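You operate a simulated robot arm through the tools that you are given. There is no shell and no other tool. Be economical: measure what you need, move in short steps, check, and stop when the job is done.

Carry out the task below with a simulated two-armed robot. There is one attempt and no reset: what you move stays moved.

JOB
Open the line valve, set the valve box over it with both hands and shut both latches.

It is judged by the outcome, as a careful person would: the job done as asked, and still so three seconds after it is handed in. It fails if anything else is knocked over, pushed out of place, dropped, spilled or broken.

ROBOT AND FRAMES
Two 6-joint arms with two-finger grippers on one trunk, on a base that drives. Base frame: it is fixed to the floor where the robot stands at the start and does not move with it; the origin is under the middle of the robot, x ahead of it, y to its left, z up. Lengths are in mm, angles in degrees, forces in N, time in s.
The left shoulder is at the start at [70, 148, 1402], the right one opposite. With the tool pointing down near the work surface each hand reaches from about 360 to 640 mm from the robot's upright axis, wherever it stands, measured 20 degrees to its own side. Places, roughly: black box latch [400, 0, 900]; blue box latch [600, 0, 900]; line valve lever [500, -200, 1000]; valve base [500, -100, 900]. Payload 2.45 kg a hand.
The tool frame of a hand sits at the grasp point between the pads (the TCP): z along the fingers, y along the line on which they close. The tips reach 30 mm beyond it. The gripper opens to 106 mm. The gripper's body begins 79 mm behind the TCP.
Orientation is that of the tool frame in the base frame, as a unit quaternion [x, y, z, w]. With the fingers straight down and closing along the base's y, the tool's x points along the base's -x, its y along +y and its z along -z.

CONTROLS
- The arms move only by the tool step_arm. It takes "left_commands", "right_commands" or both (then of equal length, played together; a hand with none holds still); each is a list that holds one entry, the list of rows, each a list of 7 numbers: the turn, a rotation vector about the tool's x, y, z in degrees, then the shift along the tool's x, y, z in cm, then the finger opening in cm, from 0 to 10.6. In form: [[[rx, ry, rz, tx, ty, tz, grip], ...]]. A call has 1 to 8 rows; each row shifts and turns the commanded pose from where the row before left it, along the tool's axes as they then stand. A row lasts 0.2 s, in which the tool goes at most 50 mm and 8.6 degrees; a call with a longer step from one row to the next is refused whole, and so is a gripper value outside its range. Where a pose cannot be reached the arm comes as near as it can. A force on the tool above 70 N (or 10 N above the force at the start of the call, whichever is more), or a blocked arm, ends the call early, and 0.2 s more pass. Each finger travels about 72 mm/s and halts on what it meets, pressing with about 43 N; the grip force reading is that of the motor and also rises with nothing between the fingers. The clock runs only during rows and for 0.2 s after the last one: add rows that do not move to give the fingers time. The reply holds the time, the measured pose of the TCP, the force on the tool along the base axes, the opening and the grip force, in the units named above and with some noise, with the torque about the TCP (base axes, N m) and any sound that the robot's microphone picked up.
- Cameras (640 x 400 px; columns grow to the right, rows downward): "scene" is now at [113.8, 9, 1605.5]; the picture's right is [0.10, -0.99, 0.00], its down [-0.88, -0.09, -0.47] and it looks along [0.47, 0.05, -0.88] (base axes); focal length 289 px, centre (320, 200). "left" rides on the left gripper at [76, 2, -106] in its tool frame; the picture's right is [-0.02, 1.00, 0.00], its down [-0.78, -0.02, -0.62] and it looks along [-0.62, -0.01, 0.78] (tool axes); focal length 247 px, centre (320, 200). "right" rides on the right gripper at [76, -2, -106] in its tool frame; the picture's right is [0.02, 1.00, 0.00], its down [-0.78, 0.02, -0.62] and it looks along [-0.62, 0.01, 0.78] (tool axes); focal length 247 px, centre (320, 200). There is no depth. A picture from a camera that has moved, and an enlarged one, comes with that camera's place and axes in the base frame and with its lens. The place of the scene camera against the robot may be out by one fixed shift of up to 12 mm in any direction.
- grab_frame(camera): a new picture of that camera. No time passes.
- move_column(by): slides the trunk up (or, below 0, down) by that many mm; the arms and the scene camera ride with it, the base frame stays. It gives what a move gives, with no picture.
- steer(legs): drives the robot by 1 to 6 legs, each [ahead, left, turn to the left] in mm, mm and degrees, along the robot's own axes; the way and the turn of a leg run together, so that a leg with both is an arc; at most 1500 mm and 180 degrees a leg. The arms and the cameras ride along, it lands a little off, and it stops where it bumps. It gives what a move gives.
- head_to(pan, tilt): turns the head with the scene camera to pan (to the left, within 86 degrees either way) and tilt (down, from -29 to 69), counted from straight ahead of the robot. It gives what a move gives.
- enlarge(camera, box): a new picture of the part [left, top, right, bottom] of that camera's present view, enlarged. No time passes.
- sign_off(): hands the job in; it is judged then, once.

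Go step by step. Nothing tells you exact positions but the pictures and the camera data: compare them with the known pose of the tool, close in by small moves and look again before you grip or let go. The budget is 120 turns and 92 pictures, counting those below and the enlarged ones. Unless the task says otherwise, let go and move clear before handing in, and close with one line.

The tools are called after "Request:" as name(argument=value, ...) on one line, values as JSON. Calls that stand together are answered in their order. step_arm: Moves the arms, as the interface text tells. Its arguments: {"type":"object","properties":{"left_commands":{"type":"array"},"right_commands":{"type":"array"}},"required":[]} The other tools are called the same way: move_column (by) slides the trunk up or down; steer (legs) drives the base; head_to (pan, tilt) turns the head that bears the scene camera; grab_frame (camera) takes a picture; enlarge (camera, box) takes an enlarged picture of a part of a camera's view; sign_off () hands the job in.

At the start:

```text
t: 0.0
left_position: [577.0, 177.8, 1000.8]
left_ee_rot: [0.0, 1.0, 0.0, 0.0]
left_force: [0.1, 0.0, -0.5]
left_ft_torque: [0.02, -0.02, 0.01]
left_grip_width: 106.1
left_gripper_force: 0.0
right_position: [419.3, -264.5, 999.8]
right_ee_rot: [0.0, 1.0, 0.0, 0.0]
right_force: [0.3, -0.3, 0.5]
right_ft_torque: [0.01, 0.0, -0.02]
right_grip_width: 105.8
right_gripper_force: 0.1
trunk travel left (down, up): [-875.0, 65.0]
robot x, y, heading: [0.1, 0.4, -0.2]
head pan, tilt: [5.9, 62.0]
```

scene: 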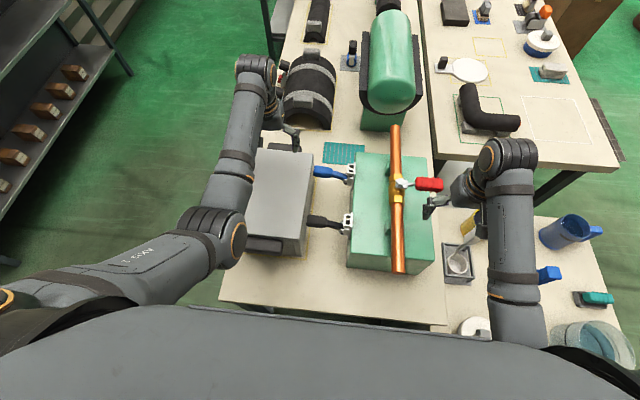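
right: 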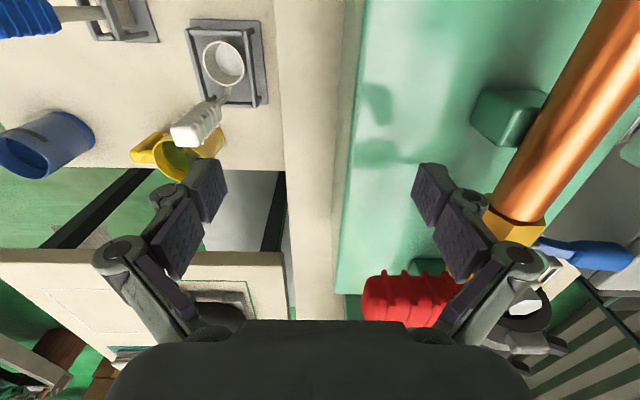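
left: 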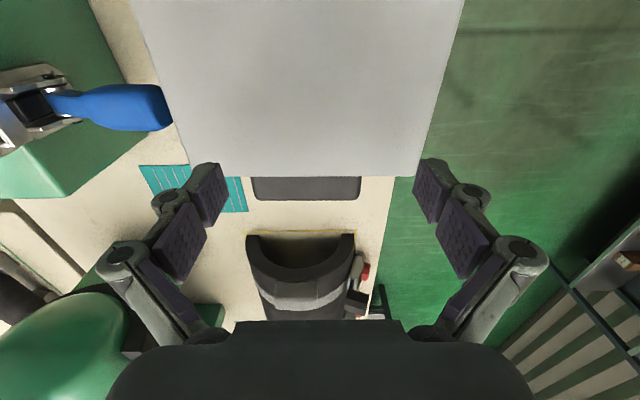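

I see a green valve base with a copper pipe and a red lever across it, two latches (blue and black levers) on its left side, and a grey box to the left. I'll take closer looks first.

Request:
enlarge(camera="scene", box=[220, 100, 480, 320])

Request:
enlarge(camera="scene", box=[310, 120, 470, 250])

```text
1.82 times, centred on (350, 210) of scene
camera zoom: at [113.8, 9.0, 1605.5], right [0.1, -0.99, 0.0], down [-0.88, -0.09, -0.47], along [0.47, 0.05, -0.88], focal length 525 px, centre (266, 182)
```

zoom: 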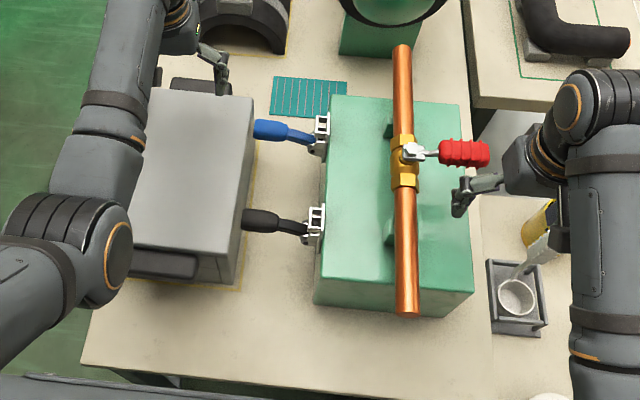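

```text
3.08 times, centred on (390, 185) of scene
camera zoom: at [113.8, 9.0, 1605.5], right [0.1, -0.99, 0.0], down [-0.88, -0.09, -0.47], along [0.47, 0.05, -0.88], focal length 888 px, centre (105, 246)
```

zoom: 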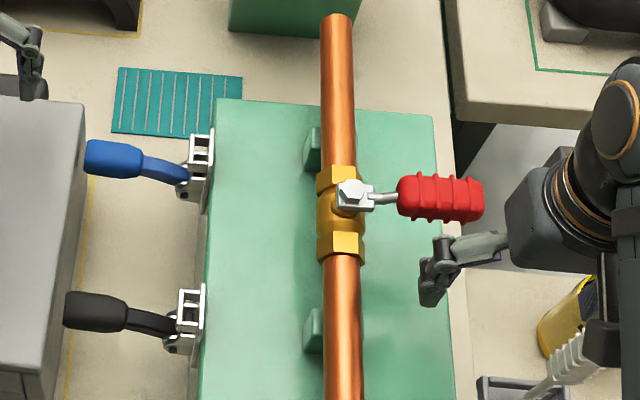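

The lever stands across the pipe, so the valve is closed. I'll look closer at the valve and the box before touching anything.

Request:
enlarge(camera="right", box=[340, 180, 640, 370])

Request:
enlarge(camera="scene", box=[225, 130, 345, 270])

Request:
enlarge(camera="scene", box=[370, 150, 450, 230])

```text
2.11 times, centred on (490, 275) of right
camera zoom: at [343.3, -265.8, 1106.5], right [-0.02, 1.0, 0.0], down [0.78, 0.02, 0.62], along [0.62, 0.01, -0.78], focal length 520 px, centre (-38, 42)
```

zoom: 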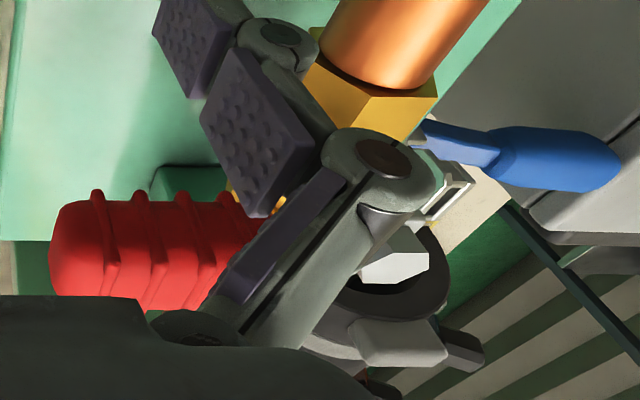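

```text
2.86 times, centred on (285, 200) of scene
camera zoom: at [113.8, 9.0, 1605.5], right [0.1, -0.99, 0.0], down [-0.88, -0.09, -0.47], along [0.47, 0.05, -0.88], focal length 825 px, centre (420, 200)
```

zoom: 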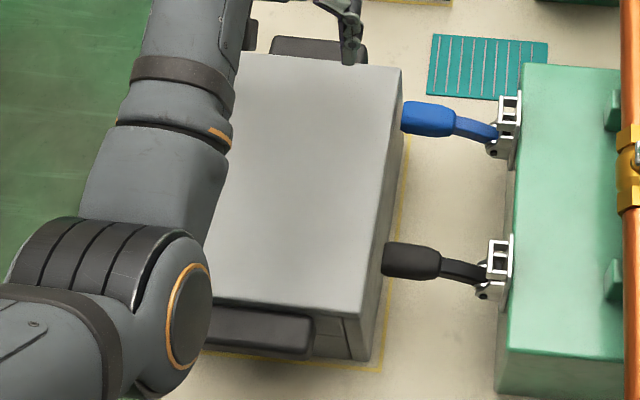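

```text
5.00 times, centred on (410, 190) of scene
camera zoom: at [113.8, 9.0, 1605.5], right [0.1, -0.99, 0.0], down [-0.88, -0.09, -0.47], along [0.47, 0.05, -0.88], focal length 1444 px, centre (-130, 250)
```

zoom: 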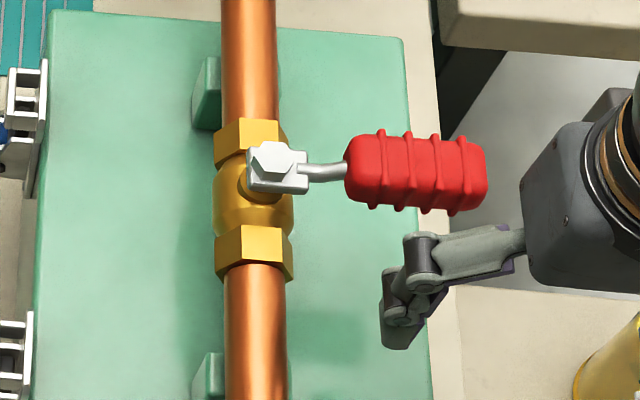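

Standard ball valve: I'll try opening counter-clockwise (seen from above), pushing the lever from the near side with closed right fingers. First close and line up.

Request:
step_arm(right_commands=[[[0, 0, 0, 0, 0, 0, 0], [0, 0, 0, 0, 0, 0, 0], [0, 0, 0, 0, 0, 0, 0], [0, 0, 0, 0, 0, 0, 0], [0, 0, 0, 0, 4, -1, 0], [0, 0, 0, -2.5, 0, 0, 0], [0, 0, 0, 0, 0, 0, 0]]])

Request:
grab_frame(camera="right")

Request:
enlarge(camera="scene", box=[370, 150, 450, 230])

```text
t: 1.6
left_position: [576.4, 176.9, 1000.1]
left_ee_rot: [0.0, 1.0, 0.001, -0.001]
left_force: [0.4, -0.1, 0.5]
left_ft_torque: [0.03, -0.02, 0.02]
left_grip_width: 106.1
left_gripper_force: 0.1
right_position: [445.6, -226.1, 1001.3]
right_ee_rot: [0.0, 1.0, 0.001, 0.0]
right_force: [0.1, -0.5, -0.2]
right_ft_torque: [0.0, 0.0, -0.02]
right_grip_width: 0.1
right_gripper_force: 28.5
right hand out of reach, approached as far as the arm can: row 5
trunk travel left (down, up): [-875.0, 65.0]
robot x, y, heading: [-0.6, 1.8, 0.0]
head pan, tilt: [5.9, 62.0]
```

```text
83 pictures are left
camera right: at [369.9, -227.9, 1108.1], right [-0.02, 1.0, 0.0], down [0.78, 0.02, 0.62], along [0.62, 0.01, -0.78], focal length 247 px, centre (320, 200)
```

right: 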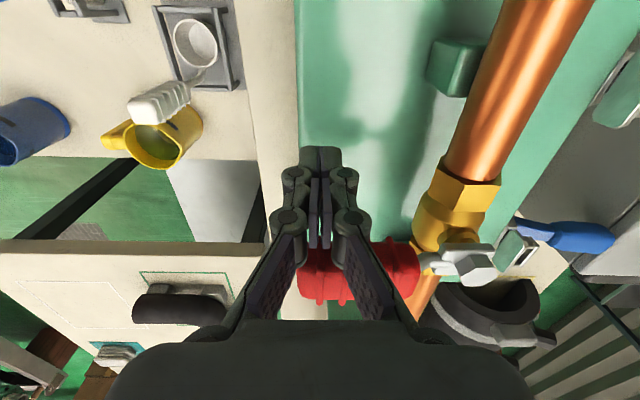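

```text
5.00 times, centred on (410, 190) of scene
camera zoom: at [113.4, 7.1, 1605.6], right [0.1, -0.99, 0.0], down [-0.88, -0.09, -0.47], along [0.47, 0.05, -0.88], focal length 1444 px, centre (-130, 250)
```

zoom: 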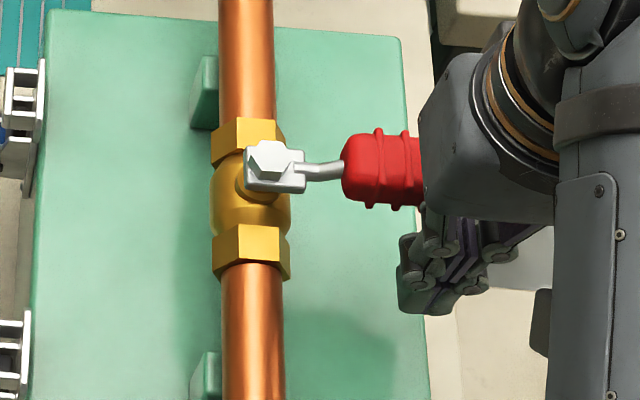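

The finger is just short of the lever, at the grip's height. I'll push it forward along the first part of an arc and watch the force.

Request:
step_arm(right_commands=[[[0, 0, 0, 0, 1.5, 0, 0], [0, 0, 0, -1.2, 0, 0, 0], [0, 0, 0, -1.2, 0, 0, 0], [0, 0, 0, -1.2, 0, 0, 0], [0, 0, 0, -1.2, 0, 0, 0], [0, 0, 0, -1.2, 0, 0, 0]]])

Request:
grab_frame(camera="right")

```text
t: 2.5
left_position: [567.8, 177.9, 1004.4]
left_ee_rot: [0.001, 1.0, 0.0, 0.005]
left_force: [0.5, -0.1, -0.8]
left_ft_torque: [0.05, 0.05, 0.03]
left_grip_width: 105.9
left_gripper_force: 0.0
right_position: [452.7, -208.0, 1001.0]
right_ee_rot: [0.001, 1.0, 0.001, -0.018]
right_force: [-51.1, -0.9, 19.2]
right_ft_torque: [0.5, -1.82, 0.0]
right_grip_width: 5.7
right_gripper_force: 28.4
trunk travel left (down, up): [-875.0, 65.0]
robot x, y, heading: [-0.4, -0.3, -0.6]
head pan, tilt: [5.9, 62.0]
stopped in row 4 (right hand): the force on the tool passed its limit at 76 N (the readings are from after the stop); the commanded pose is now the measured one
```

```text
81 pictures are left
camera right: at [380.9, -211.0, 1109.7], right [-0.02, 1.0, 0.0], down [0.81, 0.02, 0.59], along [0.59, 0.01, -0.81], focal length 247 px, centre (320, 200)
```

right: 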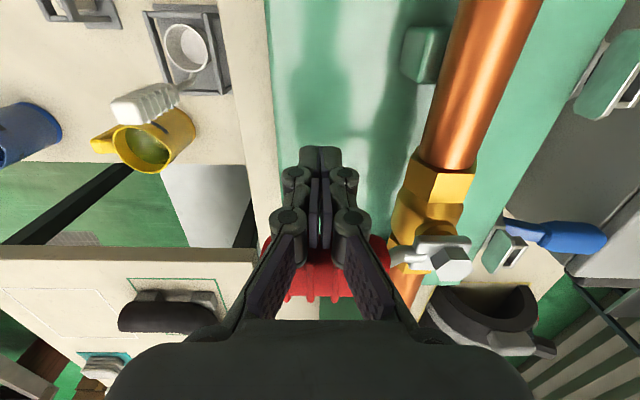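

The lever won't go that way (hard stop, contact about z≈1030), so it opens the other way. I'll back off, raise the trunk a bit and go round the lever's end to its far side.

Request:
step_arm(right_commands=[[[0, 0, 0, 2, 0, 0, 0], [0, 0, 0, 0, -4, 0, 0], [0, 0, 0, 0, -4, 0, 0], [0, 0, 0, 0, 0, 0, 0]]])

Request:
move_column(by=28)

Request:
grab_frame(camera="right")

```text
t: 3.5
left_position: [578.1, 178.7, 998.8]
left_ee_rot: [0.001, 1.0, -0.001, 0.0]
left_force: [0.9, 0.2, 0.5]
left_ft_torque: [0.0, 0.01, 0.01]
left_grip_width: 106.1
left_gripper_force: 0.0
right_position: [446.7, -288.1, 996.1]
right_ee_rot: [0.0, 1.0, 0.0, -0.017]
right_force: [0.7, 0.7, -0.3]
right_ft_torque: [0.0, 0.01, -0.01]
right_grip_width: 0.0
right_gripper_force: 28.2
trunk travel left (down, up): [-875.0, 65.0]
robot x, y, heading: [-2.6, -1.9, -0.1]
head pan, tilt: [5.9, 62.0]
```

```text
t: 4.3
left_position: [574.9, 179.3, 1027.1]
left_ee_rot: [0.001, 1.0, 0.0, 0.0]
left_force: [-0.5, -0.2, -0.9]
left_ft_torque: [0.0, -0.01, 0.02]
left_grip_width: 106.0
left_gripper_force: 0.1
right_position: [445.0, -288.3, 1024.3]
right_ee_rot: [0.0, 1.0, 0.001, -0.015]
right_force: [-0.3, -0.6, -1.1]
right_ft_torque: [-0.03, -0.02, -0.01]
right_grip_width: 0.2
right_gripper_force: 28.4
trunk travel left (down, up): [-903.0, 37.0]
robot x, y, heading: [-2.0, 3.7, -0.1]
head pan, tilt: [5.9, 62.0]
```

```text
80 pictures are left
camera right: at [372.6, -290.5, 1133.9], right [-0.02, 1.0, 0.0], down [0.8, 0.02, 0.6], along [0.6, 0.01, -0.8], focal length 247 px, centre (320, 200)
```

right: 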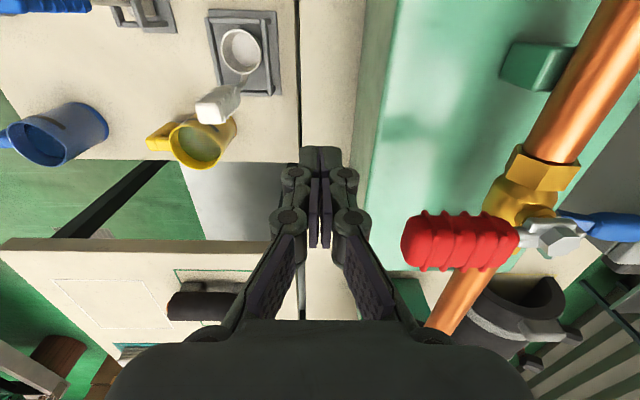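

Lever centre is at about (480, −205, 1030), pivot about (476, −150). I'll go round its end and come in from the far side.

Request:
step_arm(right_commands=[[[0, 0, 0, -4.3, 0, 0, 0], [0, 0, 0, -4.3, 0, 0, 0], [0, 0, 0, 0, 4, 0, 0], [0, 0, 0, 0, 3.8, 0, 0], [0, 0, 0, 0, 0, 0, 0]]])

Request:
grab_frame(camera="right")

```text
t: 5.5
left_position: [576.6, 178.2, 1027.6]
left_ee_rot: [0.0, 1.0, 0.001, -0.001]
left_force: [1.2, -0.8, -0.7]
left_ft_torque: [0.01, -0.02, 0.02]
left_grip_width: 106.3
left_gripper_force: 0.0
right_position: [532.0, -211.2, 1022.0]
right_ee_rot: [0.0, 1.0, 0.001, -0.017]
right_force: [0.1, 0.3, 0.0]
right_ft_torque: [0.02, 0.02, 0.04]
right_grip_width: 0.1
right_gripper_force: 28.6
trunk travel left (down, up): [-903.0, 37.0]
robot x, y, heading: [-0.1, 0.5, -0.2]
head pan, tilt: [5.9, 62.0]
```

```text
79 pictures are left
camera right: at [460.1, -213.5, 1130.3], right [-0.02, 1.0, 0.0], down [0.8, 0.01, 0.6], along [0.6, 0.01, -0.8], focal length 247 px, centre (320, 200)
```

right: 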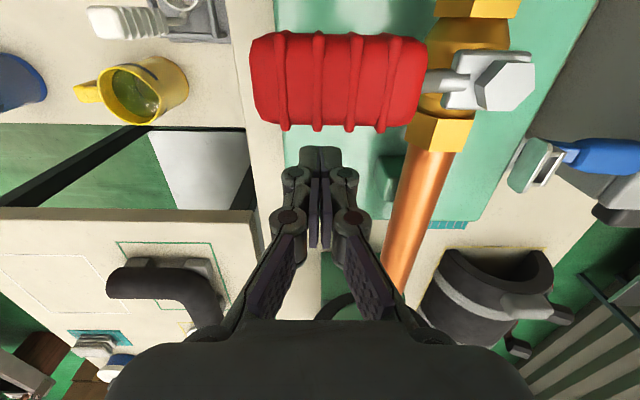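

Finger is behind the lever. Push toward the robot along the arc.

Request:
step_arm(right_commands=[[[0, 0, 0, 1.5, 0, 0, 0], [0, 0, 0, 1.1, 0, 0, 0], [0, 0, 0, 0.9, -0.1, 0, 0], [0, 0, 0, 0.9, -0.1, 0, 0], [0, 0, 0, 0.9, -0.1, 0, 0], [0, 0, 0, 0.9, -0.1, 0, 0]]])

Request:
grab_frame(camera="right")

```text
t: 6.9
left_position: [577.2, 176.9, 1027.4]
left_ee_rot: [0.001, 1.0, 0.001, 0.0]
left_force: [-0.1, 0.9, -0.3]
left_ft_torque: [0.02, -0.04, 0.01]
left_grip_width: 105.8
left_gripper_force: 0.0
right_position: [468.6, -214.6, 1023.4]
right_ee_rot: [0.0, 1.0, 0.001, -0.016]
right_force: [1.1, -0.8, -0.7]
right_ft_torque: [0.0, 0.0, -0.01]
right_grip_width: 0.2
right_gripper_force: 28.7
trunk travel left (down, up): [-903.0, 37.0]
robot x, y, heading: [-5.7, 1.2, 0.1]
head pan, tilt: [5.9, 62.0]
```

```text
78 pictures are left
camera right: at [396.7, -217.0, 1133.2], right [-0.02, 1.0, 0.0], down [0.8, 0.02, 0.6], along [0.6, 0.01, -0.8], focal length 247 px, centre (320, 200)
```

right: 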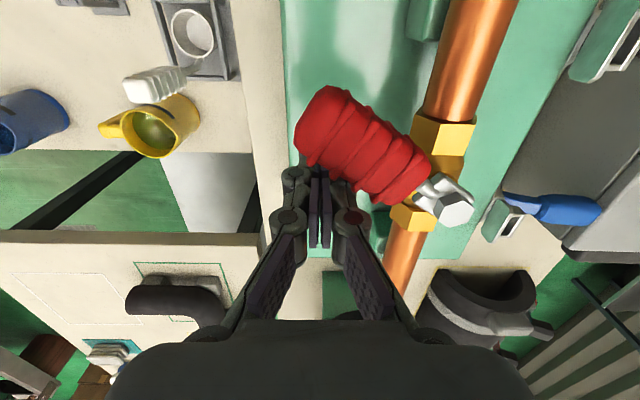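

It turns freely this way, about 35° so far. Continue the arc.

Request:
step_arm(right_commands=[[[0, 0, 0, 1.6, 0.5, 0, 0], [0, 0, 0, 1.7, 0.9, 0, 0], [0, 0, 0, 1.2, 1.1, 0, 0], [0, 0, 0, 0.9, 1.2, 0, 0], [0, 0, 0, 0.2, 0.8, 0, 0], [0, 0, 0, 0, 0, 0, 0]]])

Request:
grab_frame(camera="right")

Request:
enlarge(camera="scene", box=[350, 150, 450, 250])

```text
t: 8.3
left_position: [576.5, 177.5, 1028.3]
left_ee_rot: [0.001, 1.0, 0.0, 0.0]
left_force: [-1.0, -0.2, 0.3]
left_ft_torque: [-0.01, 0.0, 0.0]
left_grip_width: 106.1
left_gripper_force: 0.1
right_position: [414.7, -180.0, 1026.1]
right_ee_rot: [0.001, 1.0, -0.01, -0.015]
right_force: [0.5, 0.3, -0.5]
right_ft_torque: [0.0, 0.02, 0.0]
right_grip_width: 0.4
right_gripper_force: 28.4
trunk travel left (down, up): [-903.0, 37.0]
robot x, y, heading: [-0.3, 1.4, 0.0]
head pan, tilt: [5.9, 62.0]
```

```text
77 pictures are left
camera right: at [341.3, -179.1, 1134.3], right [-0.02, 1.0, -0.02], down [0.8, 0.03, 0.6], along [0.6, -0.01, -0.8], focal length 247 px, centre (320, 200)
```

right: 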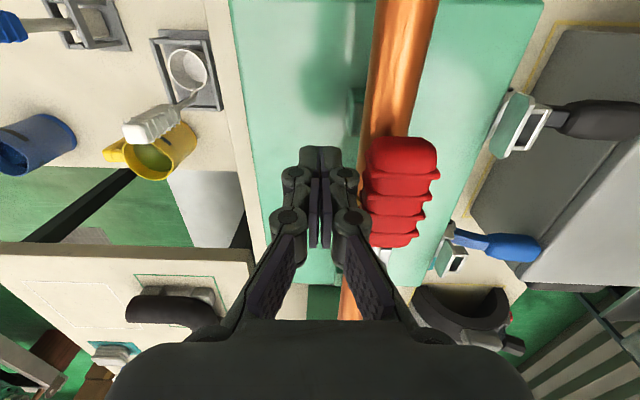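

```text
4.00 times, centred on (400, 200) of scene
camera zoom: at [112.9, 8.5, 1633.5], right [0.1, -0.99, 0.0], down [-0.88, -0.09, -0.47], along [0.47, 0.05, -0.88], focal length 1155 px, centre (0, 200)
```

zoom: 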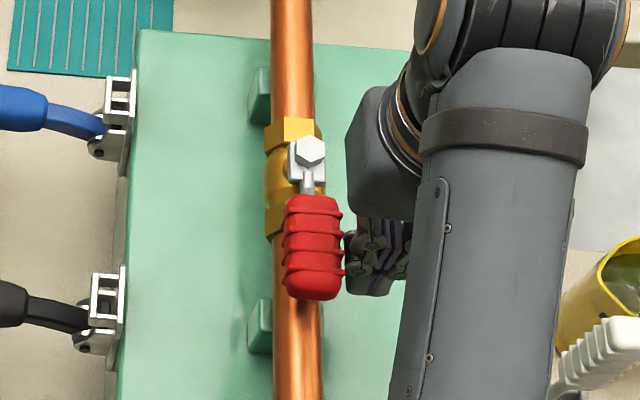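

Nearly in line with the pipe. I'll nudge it onto its stop.

Request:
step_arm(right_commands=[[[0, 0, 0, 0, 0.5, 0, 0], [0, 0, 0, 0, 0.5, 0, 0], [0, 0, 0, 0, 0.5, 0, 0], [0, 0, 0, 0, 0, 0, 0]]])

Request:
enlarge(camera="scene", box=[350, 150, 450, 250])

```text
t: 9.5
left_position: [575.6, 177.6, 1027.8]
left_ee_rot: [0.001, 1.0, 0.0, 0.0]
left_force: [-0.3, 0.2, -0.3]
left_ft_torque: [-0.01, 0.02, -0.02]
left_grip_width: 105.9
left_gripper_force: 0.0
right_position: [412.9, -194.3, 1022.8]
right_ee_rot: [0.003, 0.999, -0.047, -0.015]
right_force: [0.3, -0.1, 0.6]
right_ft_torque: [-0.03, 0.0, 0.02]
right_grip_width: 0.0
right_gripper_force: 28.7
trunk travel left (down, up): [-903.0, 37.0]
robot x, y, heading: [-2.6, -1.0, 0.2]
head pan, tilt: [5.9, 62.0]
stopped in row 4 (right hand): the arm was blocked; the commanded pose is now the measured one
```

```text
4.00 times, centred on (400, 200) of scene
camera zoom: at [112.6, 8.9, 1633.5], right [0.1, -0.99, 0.0], down [-0.88, -0.09, -0.47], along [0.47, 0.05, -0.88], focal length 1155 px, centre (0, 200)
```

zoom: 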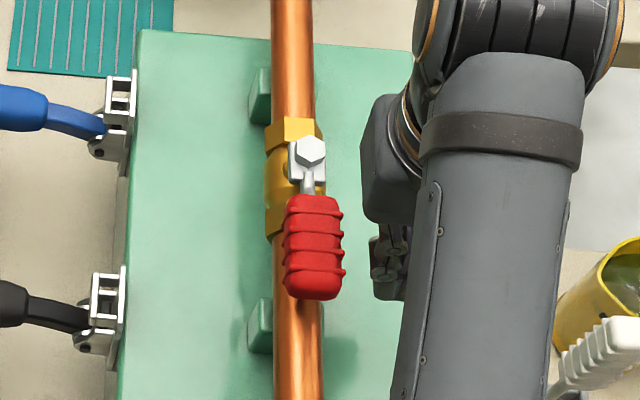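

The push was cut short with a small wrist twist; I'll straighten the hand and repeat the push to be certain it sits on its stop.

Request:
step_arm(right_commands=[[[0, 0, 0, -0.5, -1, 0, 0], [-5.4, -1.7, 0, 0, 0, 0, 0], [0, 0, 0, 0, 0, 0, 0], [0, 0, 0, 0, 1, 0, 0], [0, 0, 0, 0, 1, 0, 0], [0, 0, 0, 0, 0.5, 0, 0], [0, 0, 0, 0, 0.5, 0, 0], [0, 0, 0, 0, 0.4, 0, 0]]])

Request:
enlarge(camera="scene", box=[350, 150, 450, 250])

```text
t: 11.3
left_position: [574.9, 177.6, 1027.9]
left_ee_rot: [0.0, 1.0, -0.001, 0.0]
left_force: [-0.9, 0.9, -0.3]
left_ft_torque: [0.0, 0.01, 0.01]
left_grip_width: 106.4
left_gripper_force: 0.0
right_position: [419.9, -177.7, 1022.8]
right_ee_rot: [0.004, 1.0, -0.009, 0.001]
right_force: [0.1, -0.3, -0.4]
right_ft_torque: [0.02, -0.04, 0.04]
right_grip_width: 0.0
right_gripper_force: 28.5
trunk travel left (down, up): [-903.0, 37.0]
robot x, y, heading: [-0.9, -0.2, 0.2]
head pan, tilt: [5.9, 62.0]
```

```text
4.00 times, centred on (400, 200) of scene
camera zoom: at [112.6, 8.9, 1633.5], right [0.1, -0.99, 0.0], down [-0.88, -0.09, -0.47], along [0.47, 0.05, -0.88], focal length 1155 px, centre (0, 200)
```

zoom: 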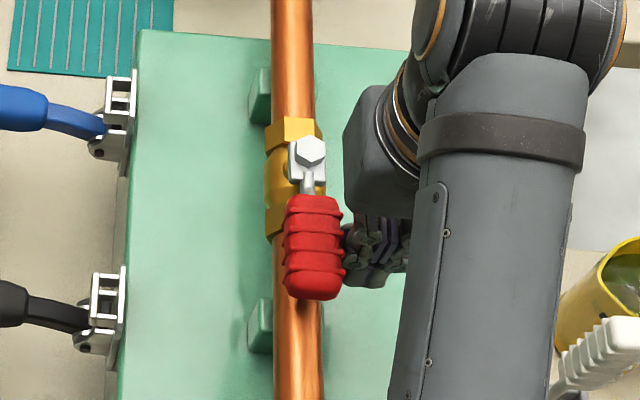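

The arm is at the edge of its reach there. I'll shift the hand clear, drive the base 60 mm left, and push again with more room.

Request:
step_arm(right_commands=[[[0, 0, 0, 0, -3.5, 0, 0], [0, 0, 0, 0, -3.5, 0, 0], [0, 0, 0, 0, 0, 0, 0]]])

Request:
steer(legs=[[0, 60, 0]])

Request:
grab_frame(camera="right")

```text
t: 12.1
left_position: [575.1, 178.1, 1027.0]
left_ee_rot: [0.001, 1.0, 0.0, 0.0]
left_force: [0.1, 0.2, -0.6]
left_ft_torque: [-0.03, -0.04, -0.02]
left_grip_width: 106.1
left_gripper_force: 0.0
right_position: [417.7, -237.4, 1023.4]
right_ee_rot: [0.004, 1.0, 0.002, -0.001]
right_force: [0.4, 1.0, 0.2]
right_ft_torque: [0.02, 0.01, 0.02]
right_grip_width: 0.0
right_gripper_force: 28.9
trunk travel left (down, up): [-903.0, 37.0]
robot x, y, heading: [0.5, -0.1, -0.1]
head pan, tilt: [5.9, 62.0]
```

```text
t: 13.0
left_position: [576.1, 206.8, 1028.8]
left_ee_rot: [0.006, 1.0, -0.001, 0.001]
left_force: [-0.9, 0.7, 0.7]
left_ft_torque: [-0.04, 0.0, -0.01]
left_grip_width: 106.0
left_gripper_force: 0.1
right_position: [413.8, -208.4, 1021.8]
right_ee_rot: [0.009, 1.0, 0.0, -0.001]
right_force: [-0.1, -0.4, 1.1]
right_ft_torque: [-0.04, 0.02, -0.01]
right_grip_width: 0.0
right_gripper_force: 28.8
trunk travel left (down, up): [-903.0, 37.0]
robot x, y, heading: [-2.7, 38.4, -0.8]
head pan, tilt: [5.9, 62.0]
stopped in leg 1: the robot was blocked; the commanded pose is now the measured one
```

```text
73 pictures are left
camera right: at [338.3, -209.0, 1129.7], right [0.0, 1.0, 0.0], down [0.78, 0.0, 0.62], along [0.62, 0.0, -0.78], focal length 247 px, centre (320, 200)
```

right: 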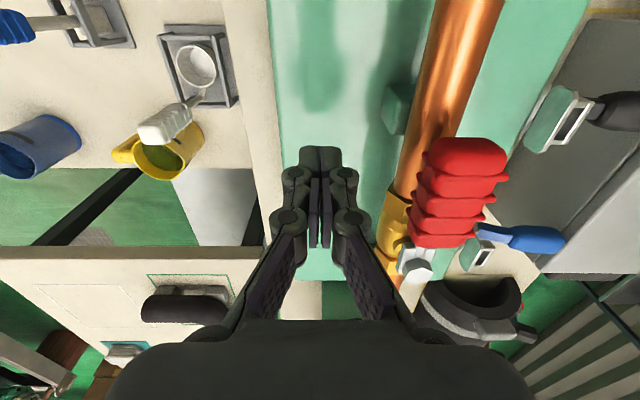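

The base was blocked after about 38 mm. I'll check the surroundings before anything else.

Request:
grab_frame(camera="scene")

Request:
head_to(pan=45, tilt=50)

Request:
grab_frame(camera="scene")

```text
72 pictures are left
camera scene: at [111.7, 44.4, 1633.4], right [0.09, -1.0, 0.0], down [-0.88, -0.08, -0.47], along [0.47, 0.04, -0.88], focal length 289 px, centre (320, 200)
```

scene: 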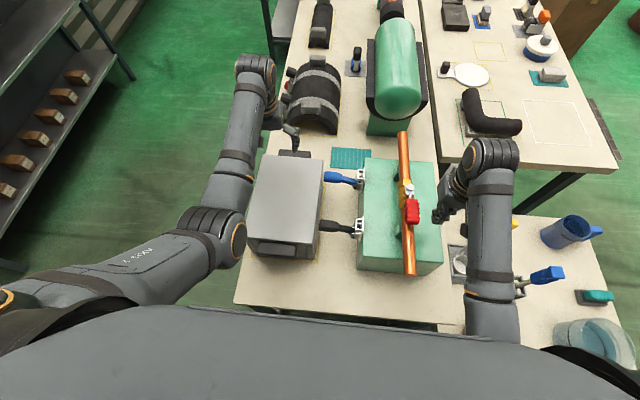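

```text
t: 14.1
left_position: [576.3, 205.8, 1029.2]
left_ee_rot: [0.008, 1.0, 0.0, 0.0]
left_force: [-0.7, -0.2, -0.1]
left_ft_torque: [0.04, 0.02, 0.02]
left_grip_width: 106.2
left_gripper_force: 0.1
right_position: [412.7, -210.2, 1022.3]
right_ee_rot: [0.009, 1.0, 0.003, 0.0]
right_force: [-0.7, 0.1, -0.4]
right_ft_torque: [0.02, 0.0, 0.01]
right_grip_width: 0.1
right_gripper_force: 29.1
trunk travel left (down, up): [-903.0, 37.0]
robot x, y, heading: [-2.2, 36.1, -0.9]
head pan, tilt: [45.0, 50.0]
```

```text
71 pictures are left
camera scene: at [101.6, 89.4, 1648.4], right [0.7, -0.72, 0.0], down [-0.55, -0.53, -0.64], along [0.46, 0.45, -0.77], focal length 289 px, centre (320, 200)
```

scene: 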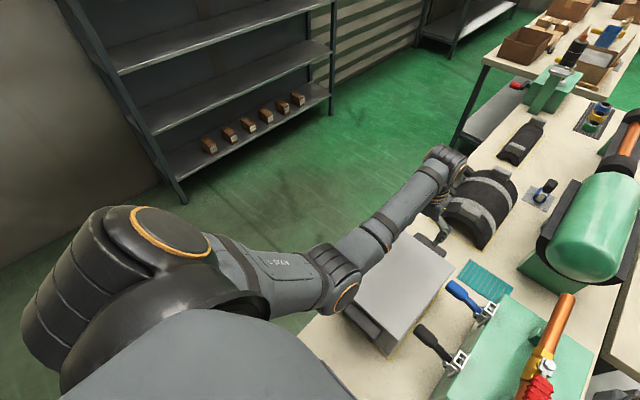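

Nothing seems displaced; the base likely met a table leg. Now push the lever the last bit with more room.

Request:
step_arm(right_commands=[[[0, 0, 0, 0, 2, 0, 0], [0, 0, 0, 0, 1, 0, 0], [0, 0, 0, 0, 0.5, 0, 0], [0, 0, 0, 0, 0.5, 0, 0], [0, 0, 0, 0, 0.5, 0, 0], [0, 0, 0, 0, 0.5, 0, 0]]])

Request:
grab_frame(camera="right")

```text
t: 15.5
left_position: [574.6, 193.8, 1031.1]
left_ee_rot: [0.007, 1.0, 0.005, 0.001]
left_force: [0.3, 0.4, 1.2]
left_ft_torque: [0.01, -0.02, 0.03]
left_grip_width: 106.0
left_gripper_force: 0.0
right_position: [414.4, -174.0, 1022.1]
right_ee_rot: [0.012, 1.0, 0.001, 0.002]
right_force: [2.7, -58.1, 19.5]
right_ft_torque: [1.08, 0.02, -0.07]
right_grip_width: 0.0
right_gripper_force: 28.6
trunk travel left (down, up): [-903.0, 37.0]
robot x, y, heading: [-3.0, 35.7, -0.6]
head pan, tilt: [45.0, 50.0]
```

```text
70 pictures are left
camera right: at [337.5, -174.3, 1129.1], right [0.0, 1.0, 0.0], down [0.78, 0.0, 0.63], along [0.63, 0.0, -0.78], focal length 247 px, centre (320, 200)
```

right: 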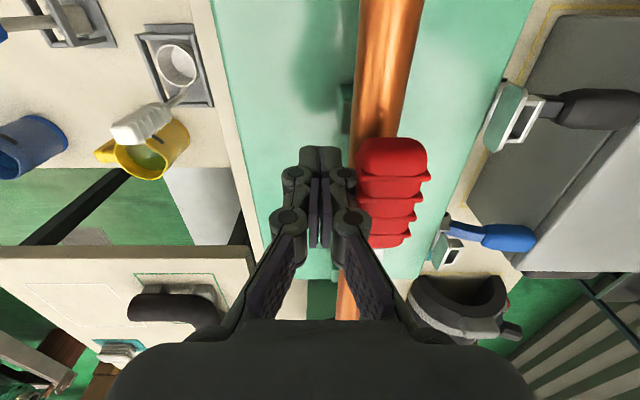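

It bears 58 N firmly on its stop: the valve is open. I'll back the right hand off, lift it, and study the box.

Request:
step_arm(right_commands=[[[0, 0, 0, 0, -4, 0, 0], [0, 0, 0, 0, -4, 0, 0], [0, 0, 0, 0, -2, -2, 0], [0, 0, 0, 0, 0, 0, 0]]], left_commands=[[[0, 0, 0, 0, 4, 0, 10.6], [0, 0, 0, 0, 4, 0, 10.6], [0, 0, 0, 0, 4, 0, 10.6], [0, 0, 0, 0, 0, 0, 10.6]]])

Request:
head_to(pan=20, tilt=62)

Request:
enlarge(camera="scene", box=[240, 80, 480, 280])

Request:
grab_frame(camera="left")

```text
t: 16.5
left_position: [578.1, 330.1, 1027.0]
left_ee_rot: [0.007, 1.0, -0.001, 0.0]
left_force: [0.6, 0.4, 0.2]
left_ft_torque: [-0.07, -0.03, 0.02]
left_grip_width: 105.9
left_gripper_force: 0.1
right_position: [412.7, -255.5, 1043.8]
right_ee_rot: [0.009, 1.0, 0.0, -0.001]
right_force: [-0.3, -0.7, 0.4]
right_ft_torque: [-0.06, 0.01, 0.02]
right_grip_width: 0.2
right_gripper_force: 28.8
trunk travel left (down, up): [-903.0, 37.0]
robot x, y, heading: [-2.3, 37.1, -1.0]
head pan, tilt: [45.0, 50.0]
```

```text
t: 17.4
left_position: [578.3, 326.8, 1030.2]
left_ee_rot: [0.007, 1.0, 0.0, 0.001]
left_force: [0.0, 0.2, 0.0]
left_ft_torque: [0.02, -0.01, -0.03]
left_grip_width: 106.2
left_gripper_force: 0.1
right_position: [413.2, -258.4, 1042.8]
right_ee_rot: [0.009, 1.0, 0.002, 0.001]
right_force: [0.4, -0.2, -0.8]
right_ft_torque: [0.03, 0.03, 0.01]
right_grip_width: 0.1
right_gripper_force: 29.4
trunk travel left (down, up): [-903.0, 37.0]
robot x, y, heading: [-3.2, 36.7, -0.6]
head pan, tilt: [20.0, 62.0]
```

```text
2.00 times, centred on (360, 180) of scene
camera zoom: at [106.9, 58.1, 1633.6], right [0.33, -0.94, 0.0], down [-0.83, -0.29, -0.47], along [0.44, 0.16, -0.88], focal length 578 px, centre (240, 240)
```

zoom: 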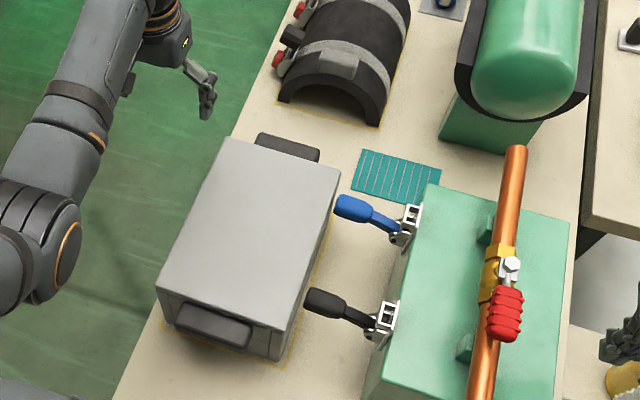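

```text
68 pictures are left
camera left: at [501.1, 328.2, 1135.3], right [0.04, 1.0, 0.0], down [0.78, -0.03, 0.62], along [0.62, -0.02, -0.78], focal length 247 px, centre (320, 200)
```

left: 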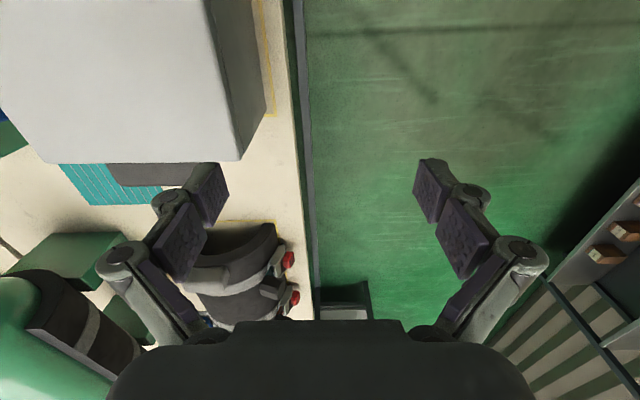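

Valve's done. Box: about 260×170, top at z≈948, centre about (476,170), handles on its ±x ends; the block top is at z≈945, centred about (474,−140). The handles suit standing on the table's left side facing −y. One close look at the near handle and the latches first.

Request:
enlarge(camera="scene", box=[280, 190, 380, 270])

Request:
enlarge(camera="scene", box=[390, 150, 460, 210])

Request:
enlarge(camera="left", box=[0, 0, 320, 200])

```text
5.00 times, centred on (330, 230) of scene
camera zoom: at [106.9, 58.1, 1633.6], right [0.33, -0.94, 0.0], down [-0.83, -0.29, -0.47], along [0.44, 0.16, -0.88], focal length 1444 px, centre (270, 50)
```

zoom: 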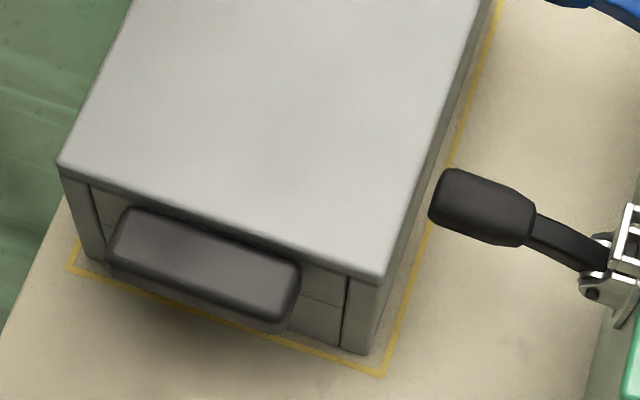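

```text
6.67 times, centred on (425, 180) of scene
camera zoom: at [106.9, 58.1, 1633.6], right [0.33, -0.94, 0.0], down [-0.83, -0.29, -0.47], along [0.44, 0.16, -0.88], focal length 1925 px, centre (-380, 333)
```

zoom: 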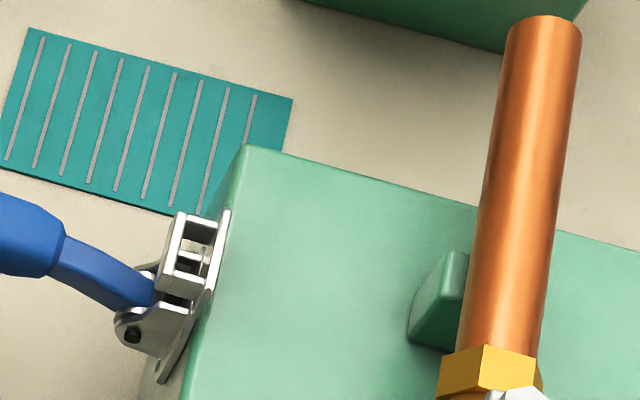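

```text
2.00 times, centred on (160, 100) of left
camera zoom: at [501.1, 328.2, 1135.3], right [0.04, 1.0, 0.0], down [0.78, -0.03, 0.62], along [0.62, -0.02, -0.78], focal length 494 px, centre (640, 400)
```

zoom: 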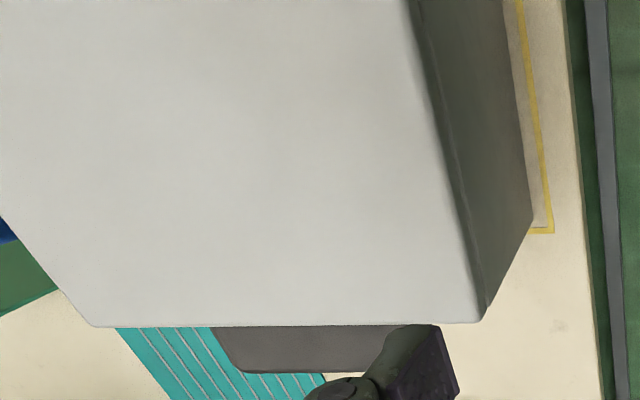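

Now drive round to the table's left side in stages: back, left, ahead, then turn right.

Request:
steer(legs=[[-400, 0, 0.6], [0, 1000, 0]])

Request:
grab_frame(camera="scene")

```text
t: 24.6
left_position: [169.8, 1333.1, 1027.9]
left_ee_rot: [0.0, 1.0, 0.001, 0.001]
left_force: [0.8, -0.3, 0.4]
left_ft_torque: [0.02, -0.02, 0.01]
left_grip_width: 106.2
left_gripper_force: 0.1
right_position: [12.8, 746.6, 1043.1]
right_ee_rot: [0.002, 1.0, 0.002, 0.0]
right_force: [0.3, 0.5, 0.1]
right_ft_torque: [0.02, -0.02, -0.02]
right_grip_width: 0.1
right_gripper_force: 28.7
trunk travel left (down, up): [-903.0, 37.0]
robot x, y, heading: [-406.0, 1032.6, 0.2]
head pan, tilt: [20.0, 62.0]
```

```text
64 pictures are left
camera scene: at [-298.0, 1058.0, 1633.5], right [0.34, -0.94, 0.0], down [-0.83, -0.3, -0.47], along [0.44, 0.16, -0.88], focal length 289 px, centre (320, 200)
```

scene: 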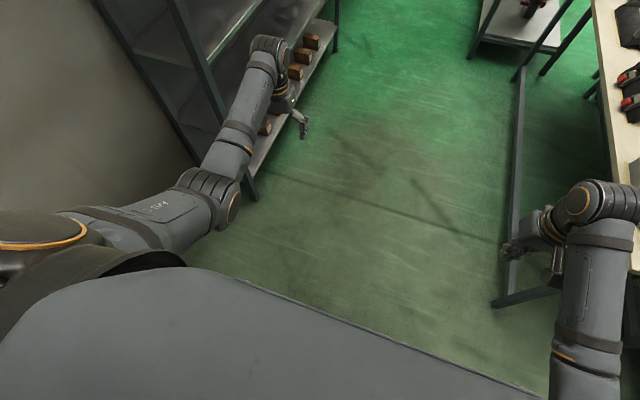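

Clear floor. Go ahead alongside the table, then turn right to face it.

Request:
steer(legs=[[880, 0, 0], [0, 0, -90]])

Request:
head_to(pan=0, tilt=50)

Request:
grab_frame(camera="scene")

```text
t: 33.1
left_position: [777.4, 456.4, 1027.3]
left_ee_rot: [0.707, 0.707, 0.0, 0.0]
left_force: [0.2, -0.1, 0.2]
left_ft_torque: [0.03, -0.01, 0.0]
left_grip_width: 106.4
left_gripper_force: 0.1
right_position: [188.2, 612.4, 1044.2]
right_ee_rot: [0.709, 0.705, 0.002, 0.001]
right_force: [-0.3, 0.2, 0.0]
right_ft_torque: [0.0, -0.01, 0.0]
right_grip_width: 0.0
right_gripper_force: 28.6
trunk travel left (down, up): [-903.0, 37.0]
robot x, y, heading: [477.4, 1034.1, -90.0]
head pan, tilt: [20.0, 62.0]
```

```text
t: 34.0
left_position: [776.4, 455.1, 1028.0]
left_ee_rot: [0.707, 0.707, 0.0, 0.0]
left_force: [-0.5, 0.1, -0.6]
left_ft_torque: [0.03, 0.0, -0.02]
left_grip_width: 106.0
left_gripper_force: 0.1
right_position: [188.4, 612.7, 1043.4]
right_ee_rot: [0.709, 0.706, 0.001, 0.0]
right_force: [0.5, -0.4, -0.1]
right_ft_torque: [-0.01, -0.03, -0.02]
right_grip_width: 0.0
right_gripper_force: 28.8
trunk travel left (down, up): [-903.0, 37.0]
robot x, y, heading: [475.9, 1032.6, -90.0]
head pan, tilt: [0.0, 50.0]
```

```text
63 pictures are left
camera scene: at [476.8, 908.5, 1648.3], right [-1.0, 0.0, 0.0], down [0.0, 0.77, -0.64], along [0.0, -0.64, -0.77], focal length 289 px, centre (320, 200)
```

scene: 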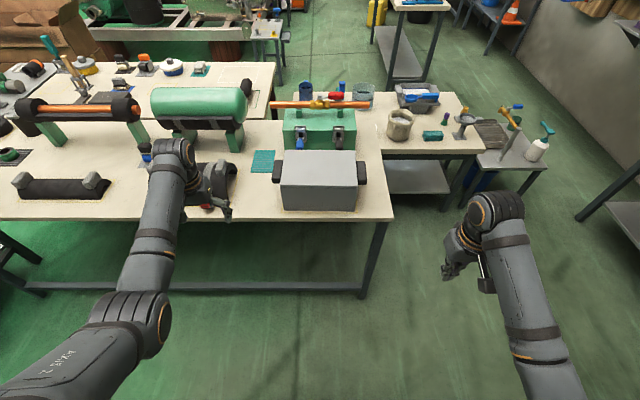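

Facing the table from its left side: box in front with handles left and right, block with latches behind it. Enlarging.

Request:
enlarge(camera="scene", box=[240, 80, 400, 220])

Request:
enlarge(camera="scene", box=[275, 90, 365, 155])

```text
2.86 times, centred on (320, 150) of scene
camera zoom: at [476.8, 908.5, 1648.3], right [-1.0, 0.0, 0.0], down [0.0, 0.77, -0.64], along [0.0, -0.64, -0.77], focal length 825 px, centre (320, 343)
```

zoom: 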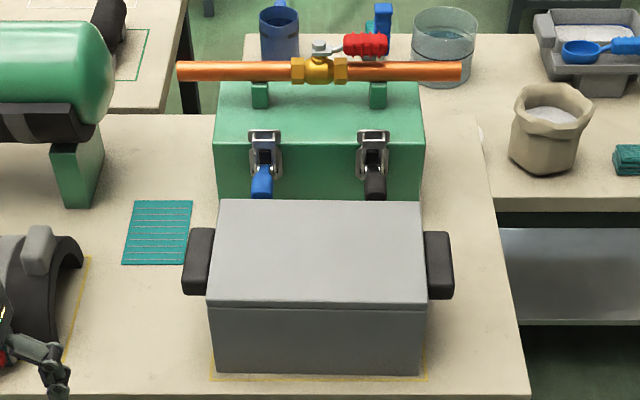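

```text
6.15 times, centred on (320, 122) of scene
camera zoom: at [476.8, 908.5, 1648.3], right [-1.0, 0.0, 0.0], down [0.0, 0.77, -0.64], along [0.0, -0.64, -0.77], focal length 1777 px, centre (320, 677)
```

zoom: 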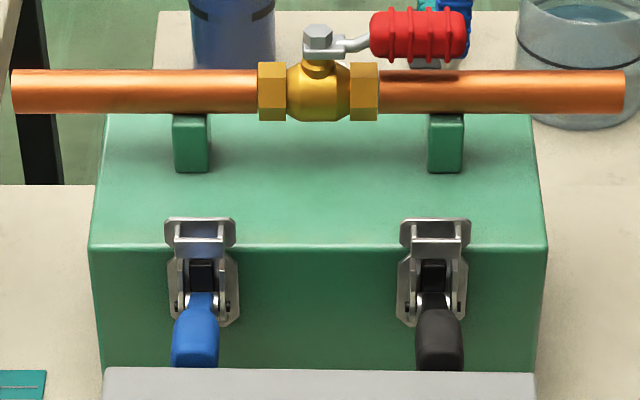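

I'll tuck both hands to about 420 mm ahead and ±200 mm to the sides, then drive closer so they flank the box.

Request:
step_arm(left_commands=[[[0, 0, 0, 4, -2, 0, 10.6], [0, 0, 0, 4, -2, 0, 10.6], [0, 0, 0, 4, -2, 0, 10.6], [0, 0, 0, 4, -2, 0, 10.6], [0, 0, 0, 1.5, -1, 0, 10.6], [0, 0, 0, 0, 0, 0, 10.6]]], right_commands=[[[0, 0, 0, 0, 2, 0, 10.6], [0, 0, 0, 0, 2, 0, 10.6], [0, 0, 0, 0, 2, 0, 10.6], [0, 0, 0, 0, 2, 0, 10.6], [0, 0, 0, 0, 0, 0, 10.6], [0, 0, 0, 0, 0, 0, 10.6]]])

Request:
steer(legs=[[350, 0, 0]])

Request:
grab_frame(camera="scene")

Request:
grab_frame(camera="right")

Request:
grab_frame(camera="left")

```text
t: 35.4
left_position: [687.7, 630.8, 1026.8]
left_ee_rot: [0.707, 0.707, -0.001, 0.001]
left_force: [0.1, 0.3, -0.6]
left_ft_torque: [-0.01, -0.01, 0.0]
left_grip_width: 106.2
left_gripper_force: 0.0
right_position: [265.1, 609.5, 1029.4]
right_ee_rot: [0.71, 0.705, 0.0, 0.002]
right_force: [-0.2, -0.4, 0.5]
right_ft_torque: [0.01, 0.03, -0.04]
right_grip_width: 106.1
right_gripper_force: 0.1
right hand out of reach, approached as far as the arm can: row 2, 3
trunk travel left (down, up): [-903.0, 37.0]
robot x, y, heading: [481.1, 1032.0, -89.8]
head pan, tilt: [0.0, 50.0]
```

```text
t: 37.6
left_position: [686.8, 280.2, 1028.0]
left_ee_rot: [0.707, 0.707, -0.002, 0.002]
left_force: [-0.1, -0.9, 0.0]
left_ft_torque: [-0.02, 0.0, 0.02]
left_grip_width: 106.2
left_gripper_force: 0.0
right_position: [264.8, 259.4, 1029.5]
right_ee_rot: [0.709, 0.706, -0.001, 0.003]
right_force: [-0.5, 0.3, 1.0]
right_ft_torque: [-0.03, -0.01, 0.03]
right_grip_width: 106.1
right_gripper_force: 0.0
trunk travel left (down, up): [-903.0, 37.0]
robot x, y, heading: [477.8, 679.3, -89.9]
head pan, tilt: [0.0, 50.0]
```

```text
60 pictures are left
camera scene: at [476.9, 557.9, 1648.6], right [-1.0, 0.0, 0.0], down [0.0, 0.77, -0.64], along [0.0, -0.64, -0.77], focal length 289 px, centre (320, 200)
```

scene: 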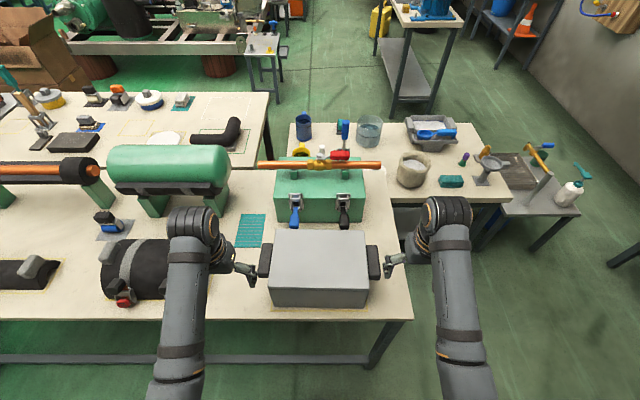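

```text
59 pictures are left
camera right: at [264.0, 335.9, 1136.4], right [1.0, 0.02, 0.0], down [0.01, -0.78, 0.62], along [0.01, -0.62, -0.78], focal length 247 px, centre (320, 200)
```

right: 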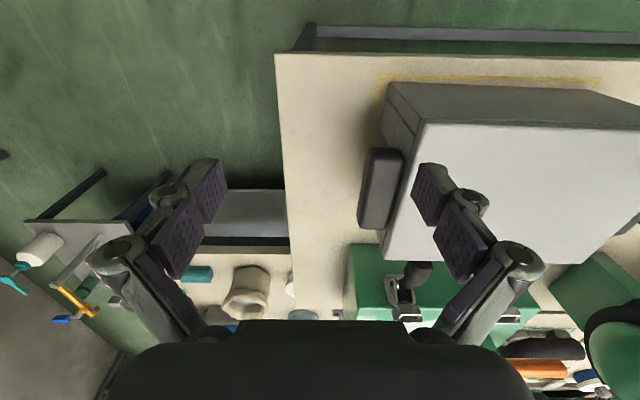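

```text
58 pictures are left
camera left: at [688.6, 355.2, 1134.3], right [1.0, -0.02, 0.0], down [-0.02, -0.78, 0.63], along [-0.01, -0.63, -0.78], focal length 247 px, centre (320, 200)
```

left: 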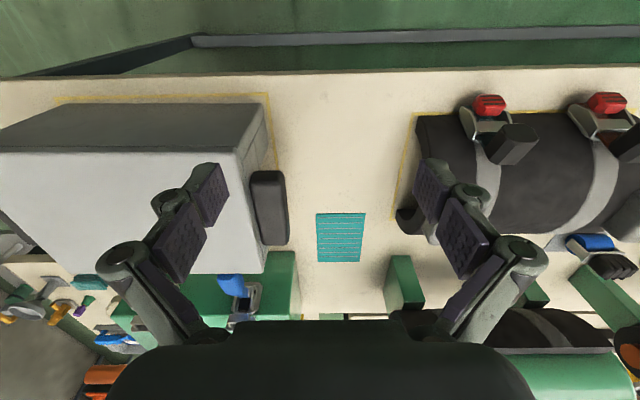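

Request:
enlarge(camera="right", box=[330, 70, 490, 250])

Request:
enlarge(camera="left", box=[210, 90, 310, 260])

```text
2.22 times, centred on (410, 160) of right
camera zoom: at [264.0, 335.9, 1136.4], right [1.0, 0.02, 0.0], down [0.01, -0.78, 0.62], along [0.01, -0.62, -0.78], focal length 549 px, centre (120, 289)
```

zoom: 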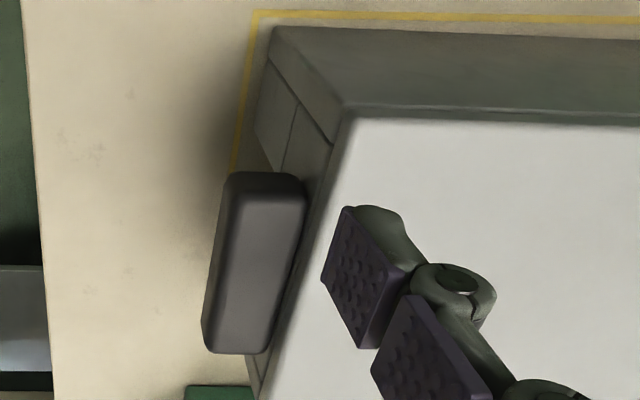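

```text
2.35 times, centred on (260, 175) of left
camera zoom: at [688.6, 355.2, 1134.3], right [1.0, -0.02, 0.0], down [-0.02, -0.78, 0.63], along [-0.01, -0.63, -0.78], focal length 581 px, centre (461, 259)
```

zoom: 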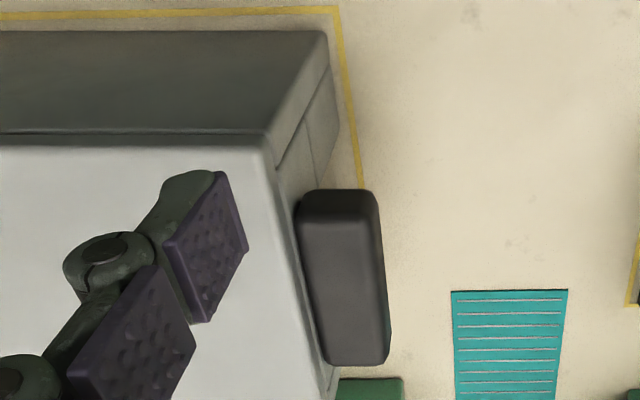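

The handles are solid slabs sticking out of the end walls. I need their exact height; look from the scene camera too.

Request:
enlarge(camera="scene", box=[245, 215, 395, 315])

```text
4.00 times, centred on (320, 265) of scene
camera zoom: at [476.9, 557.9, 1648.6], right [-1.0, 0.0, 0.0], down [0.0, 0.77, -0.64], along [0.0, -0.64, -0.77], focal length 1155 px, centre (320, -60)
```

zoom: 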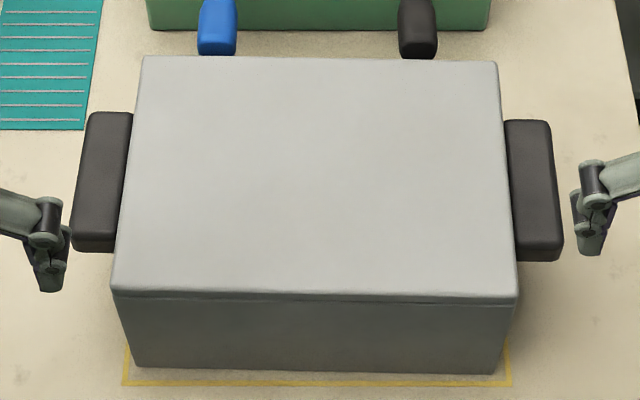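

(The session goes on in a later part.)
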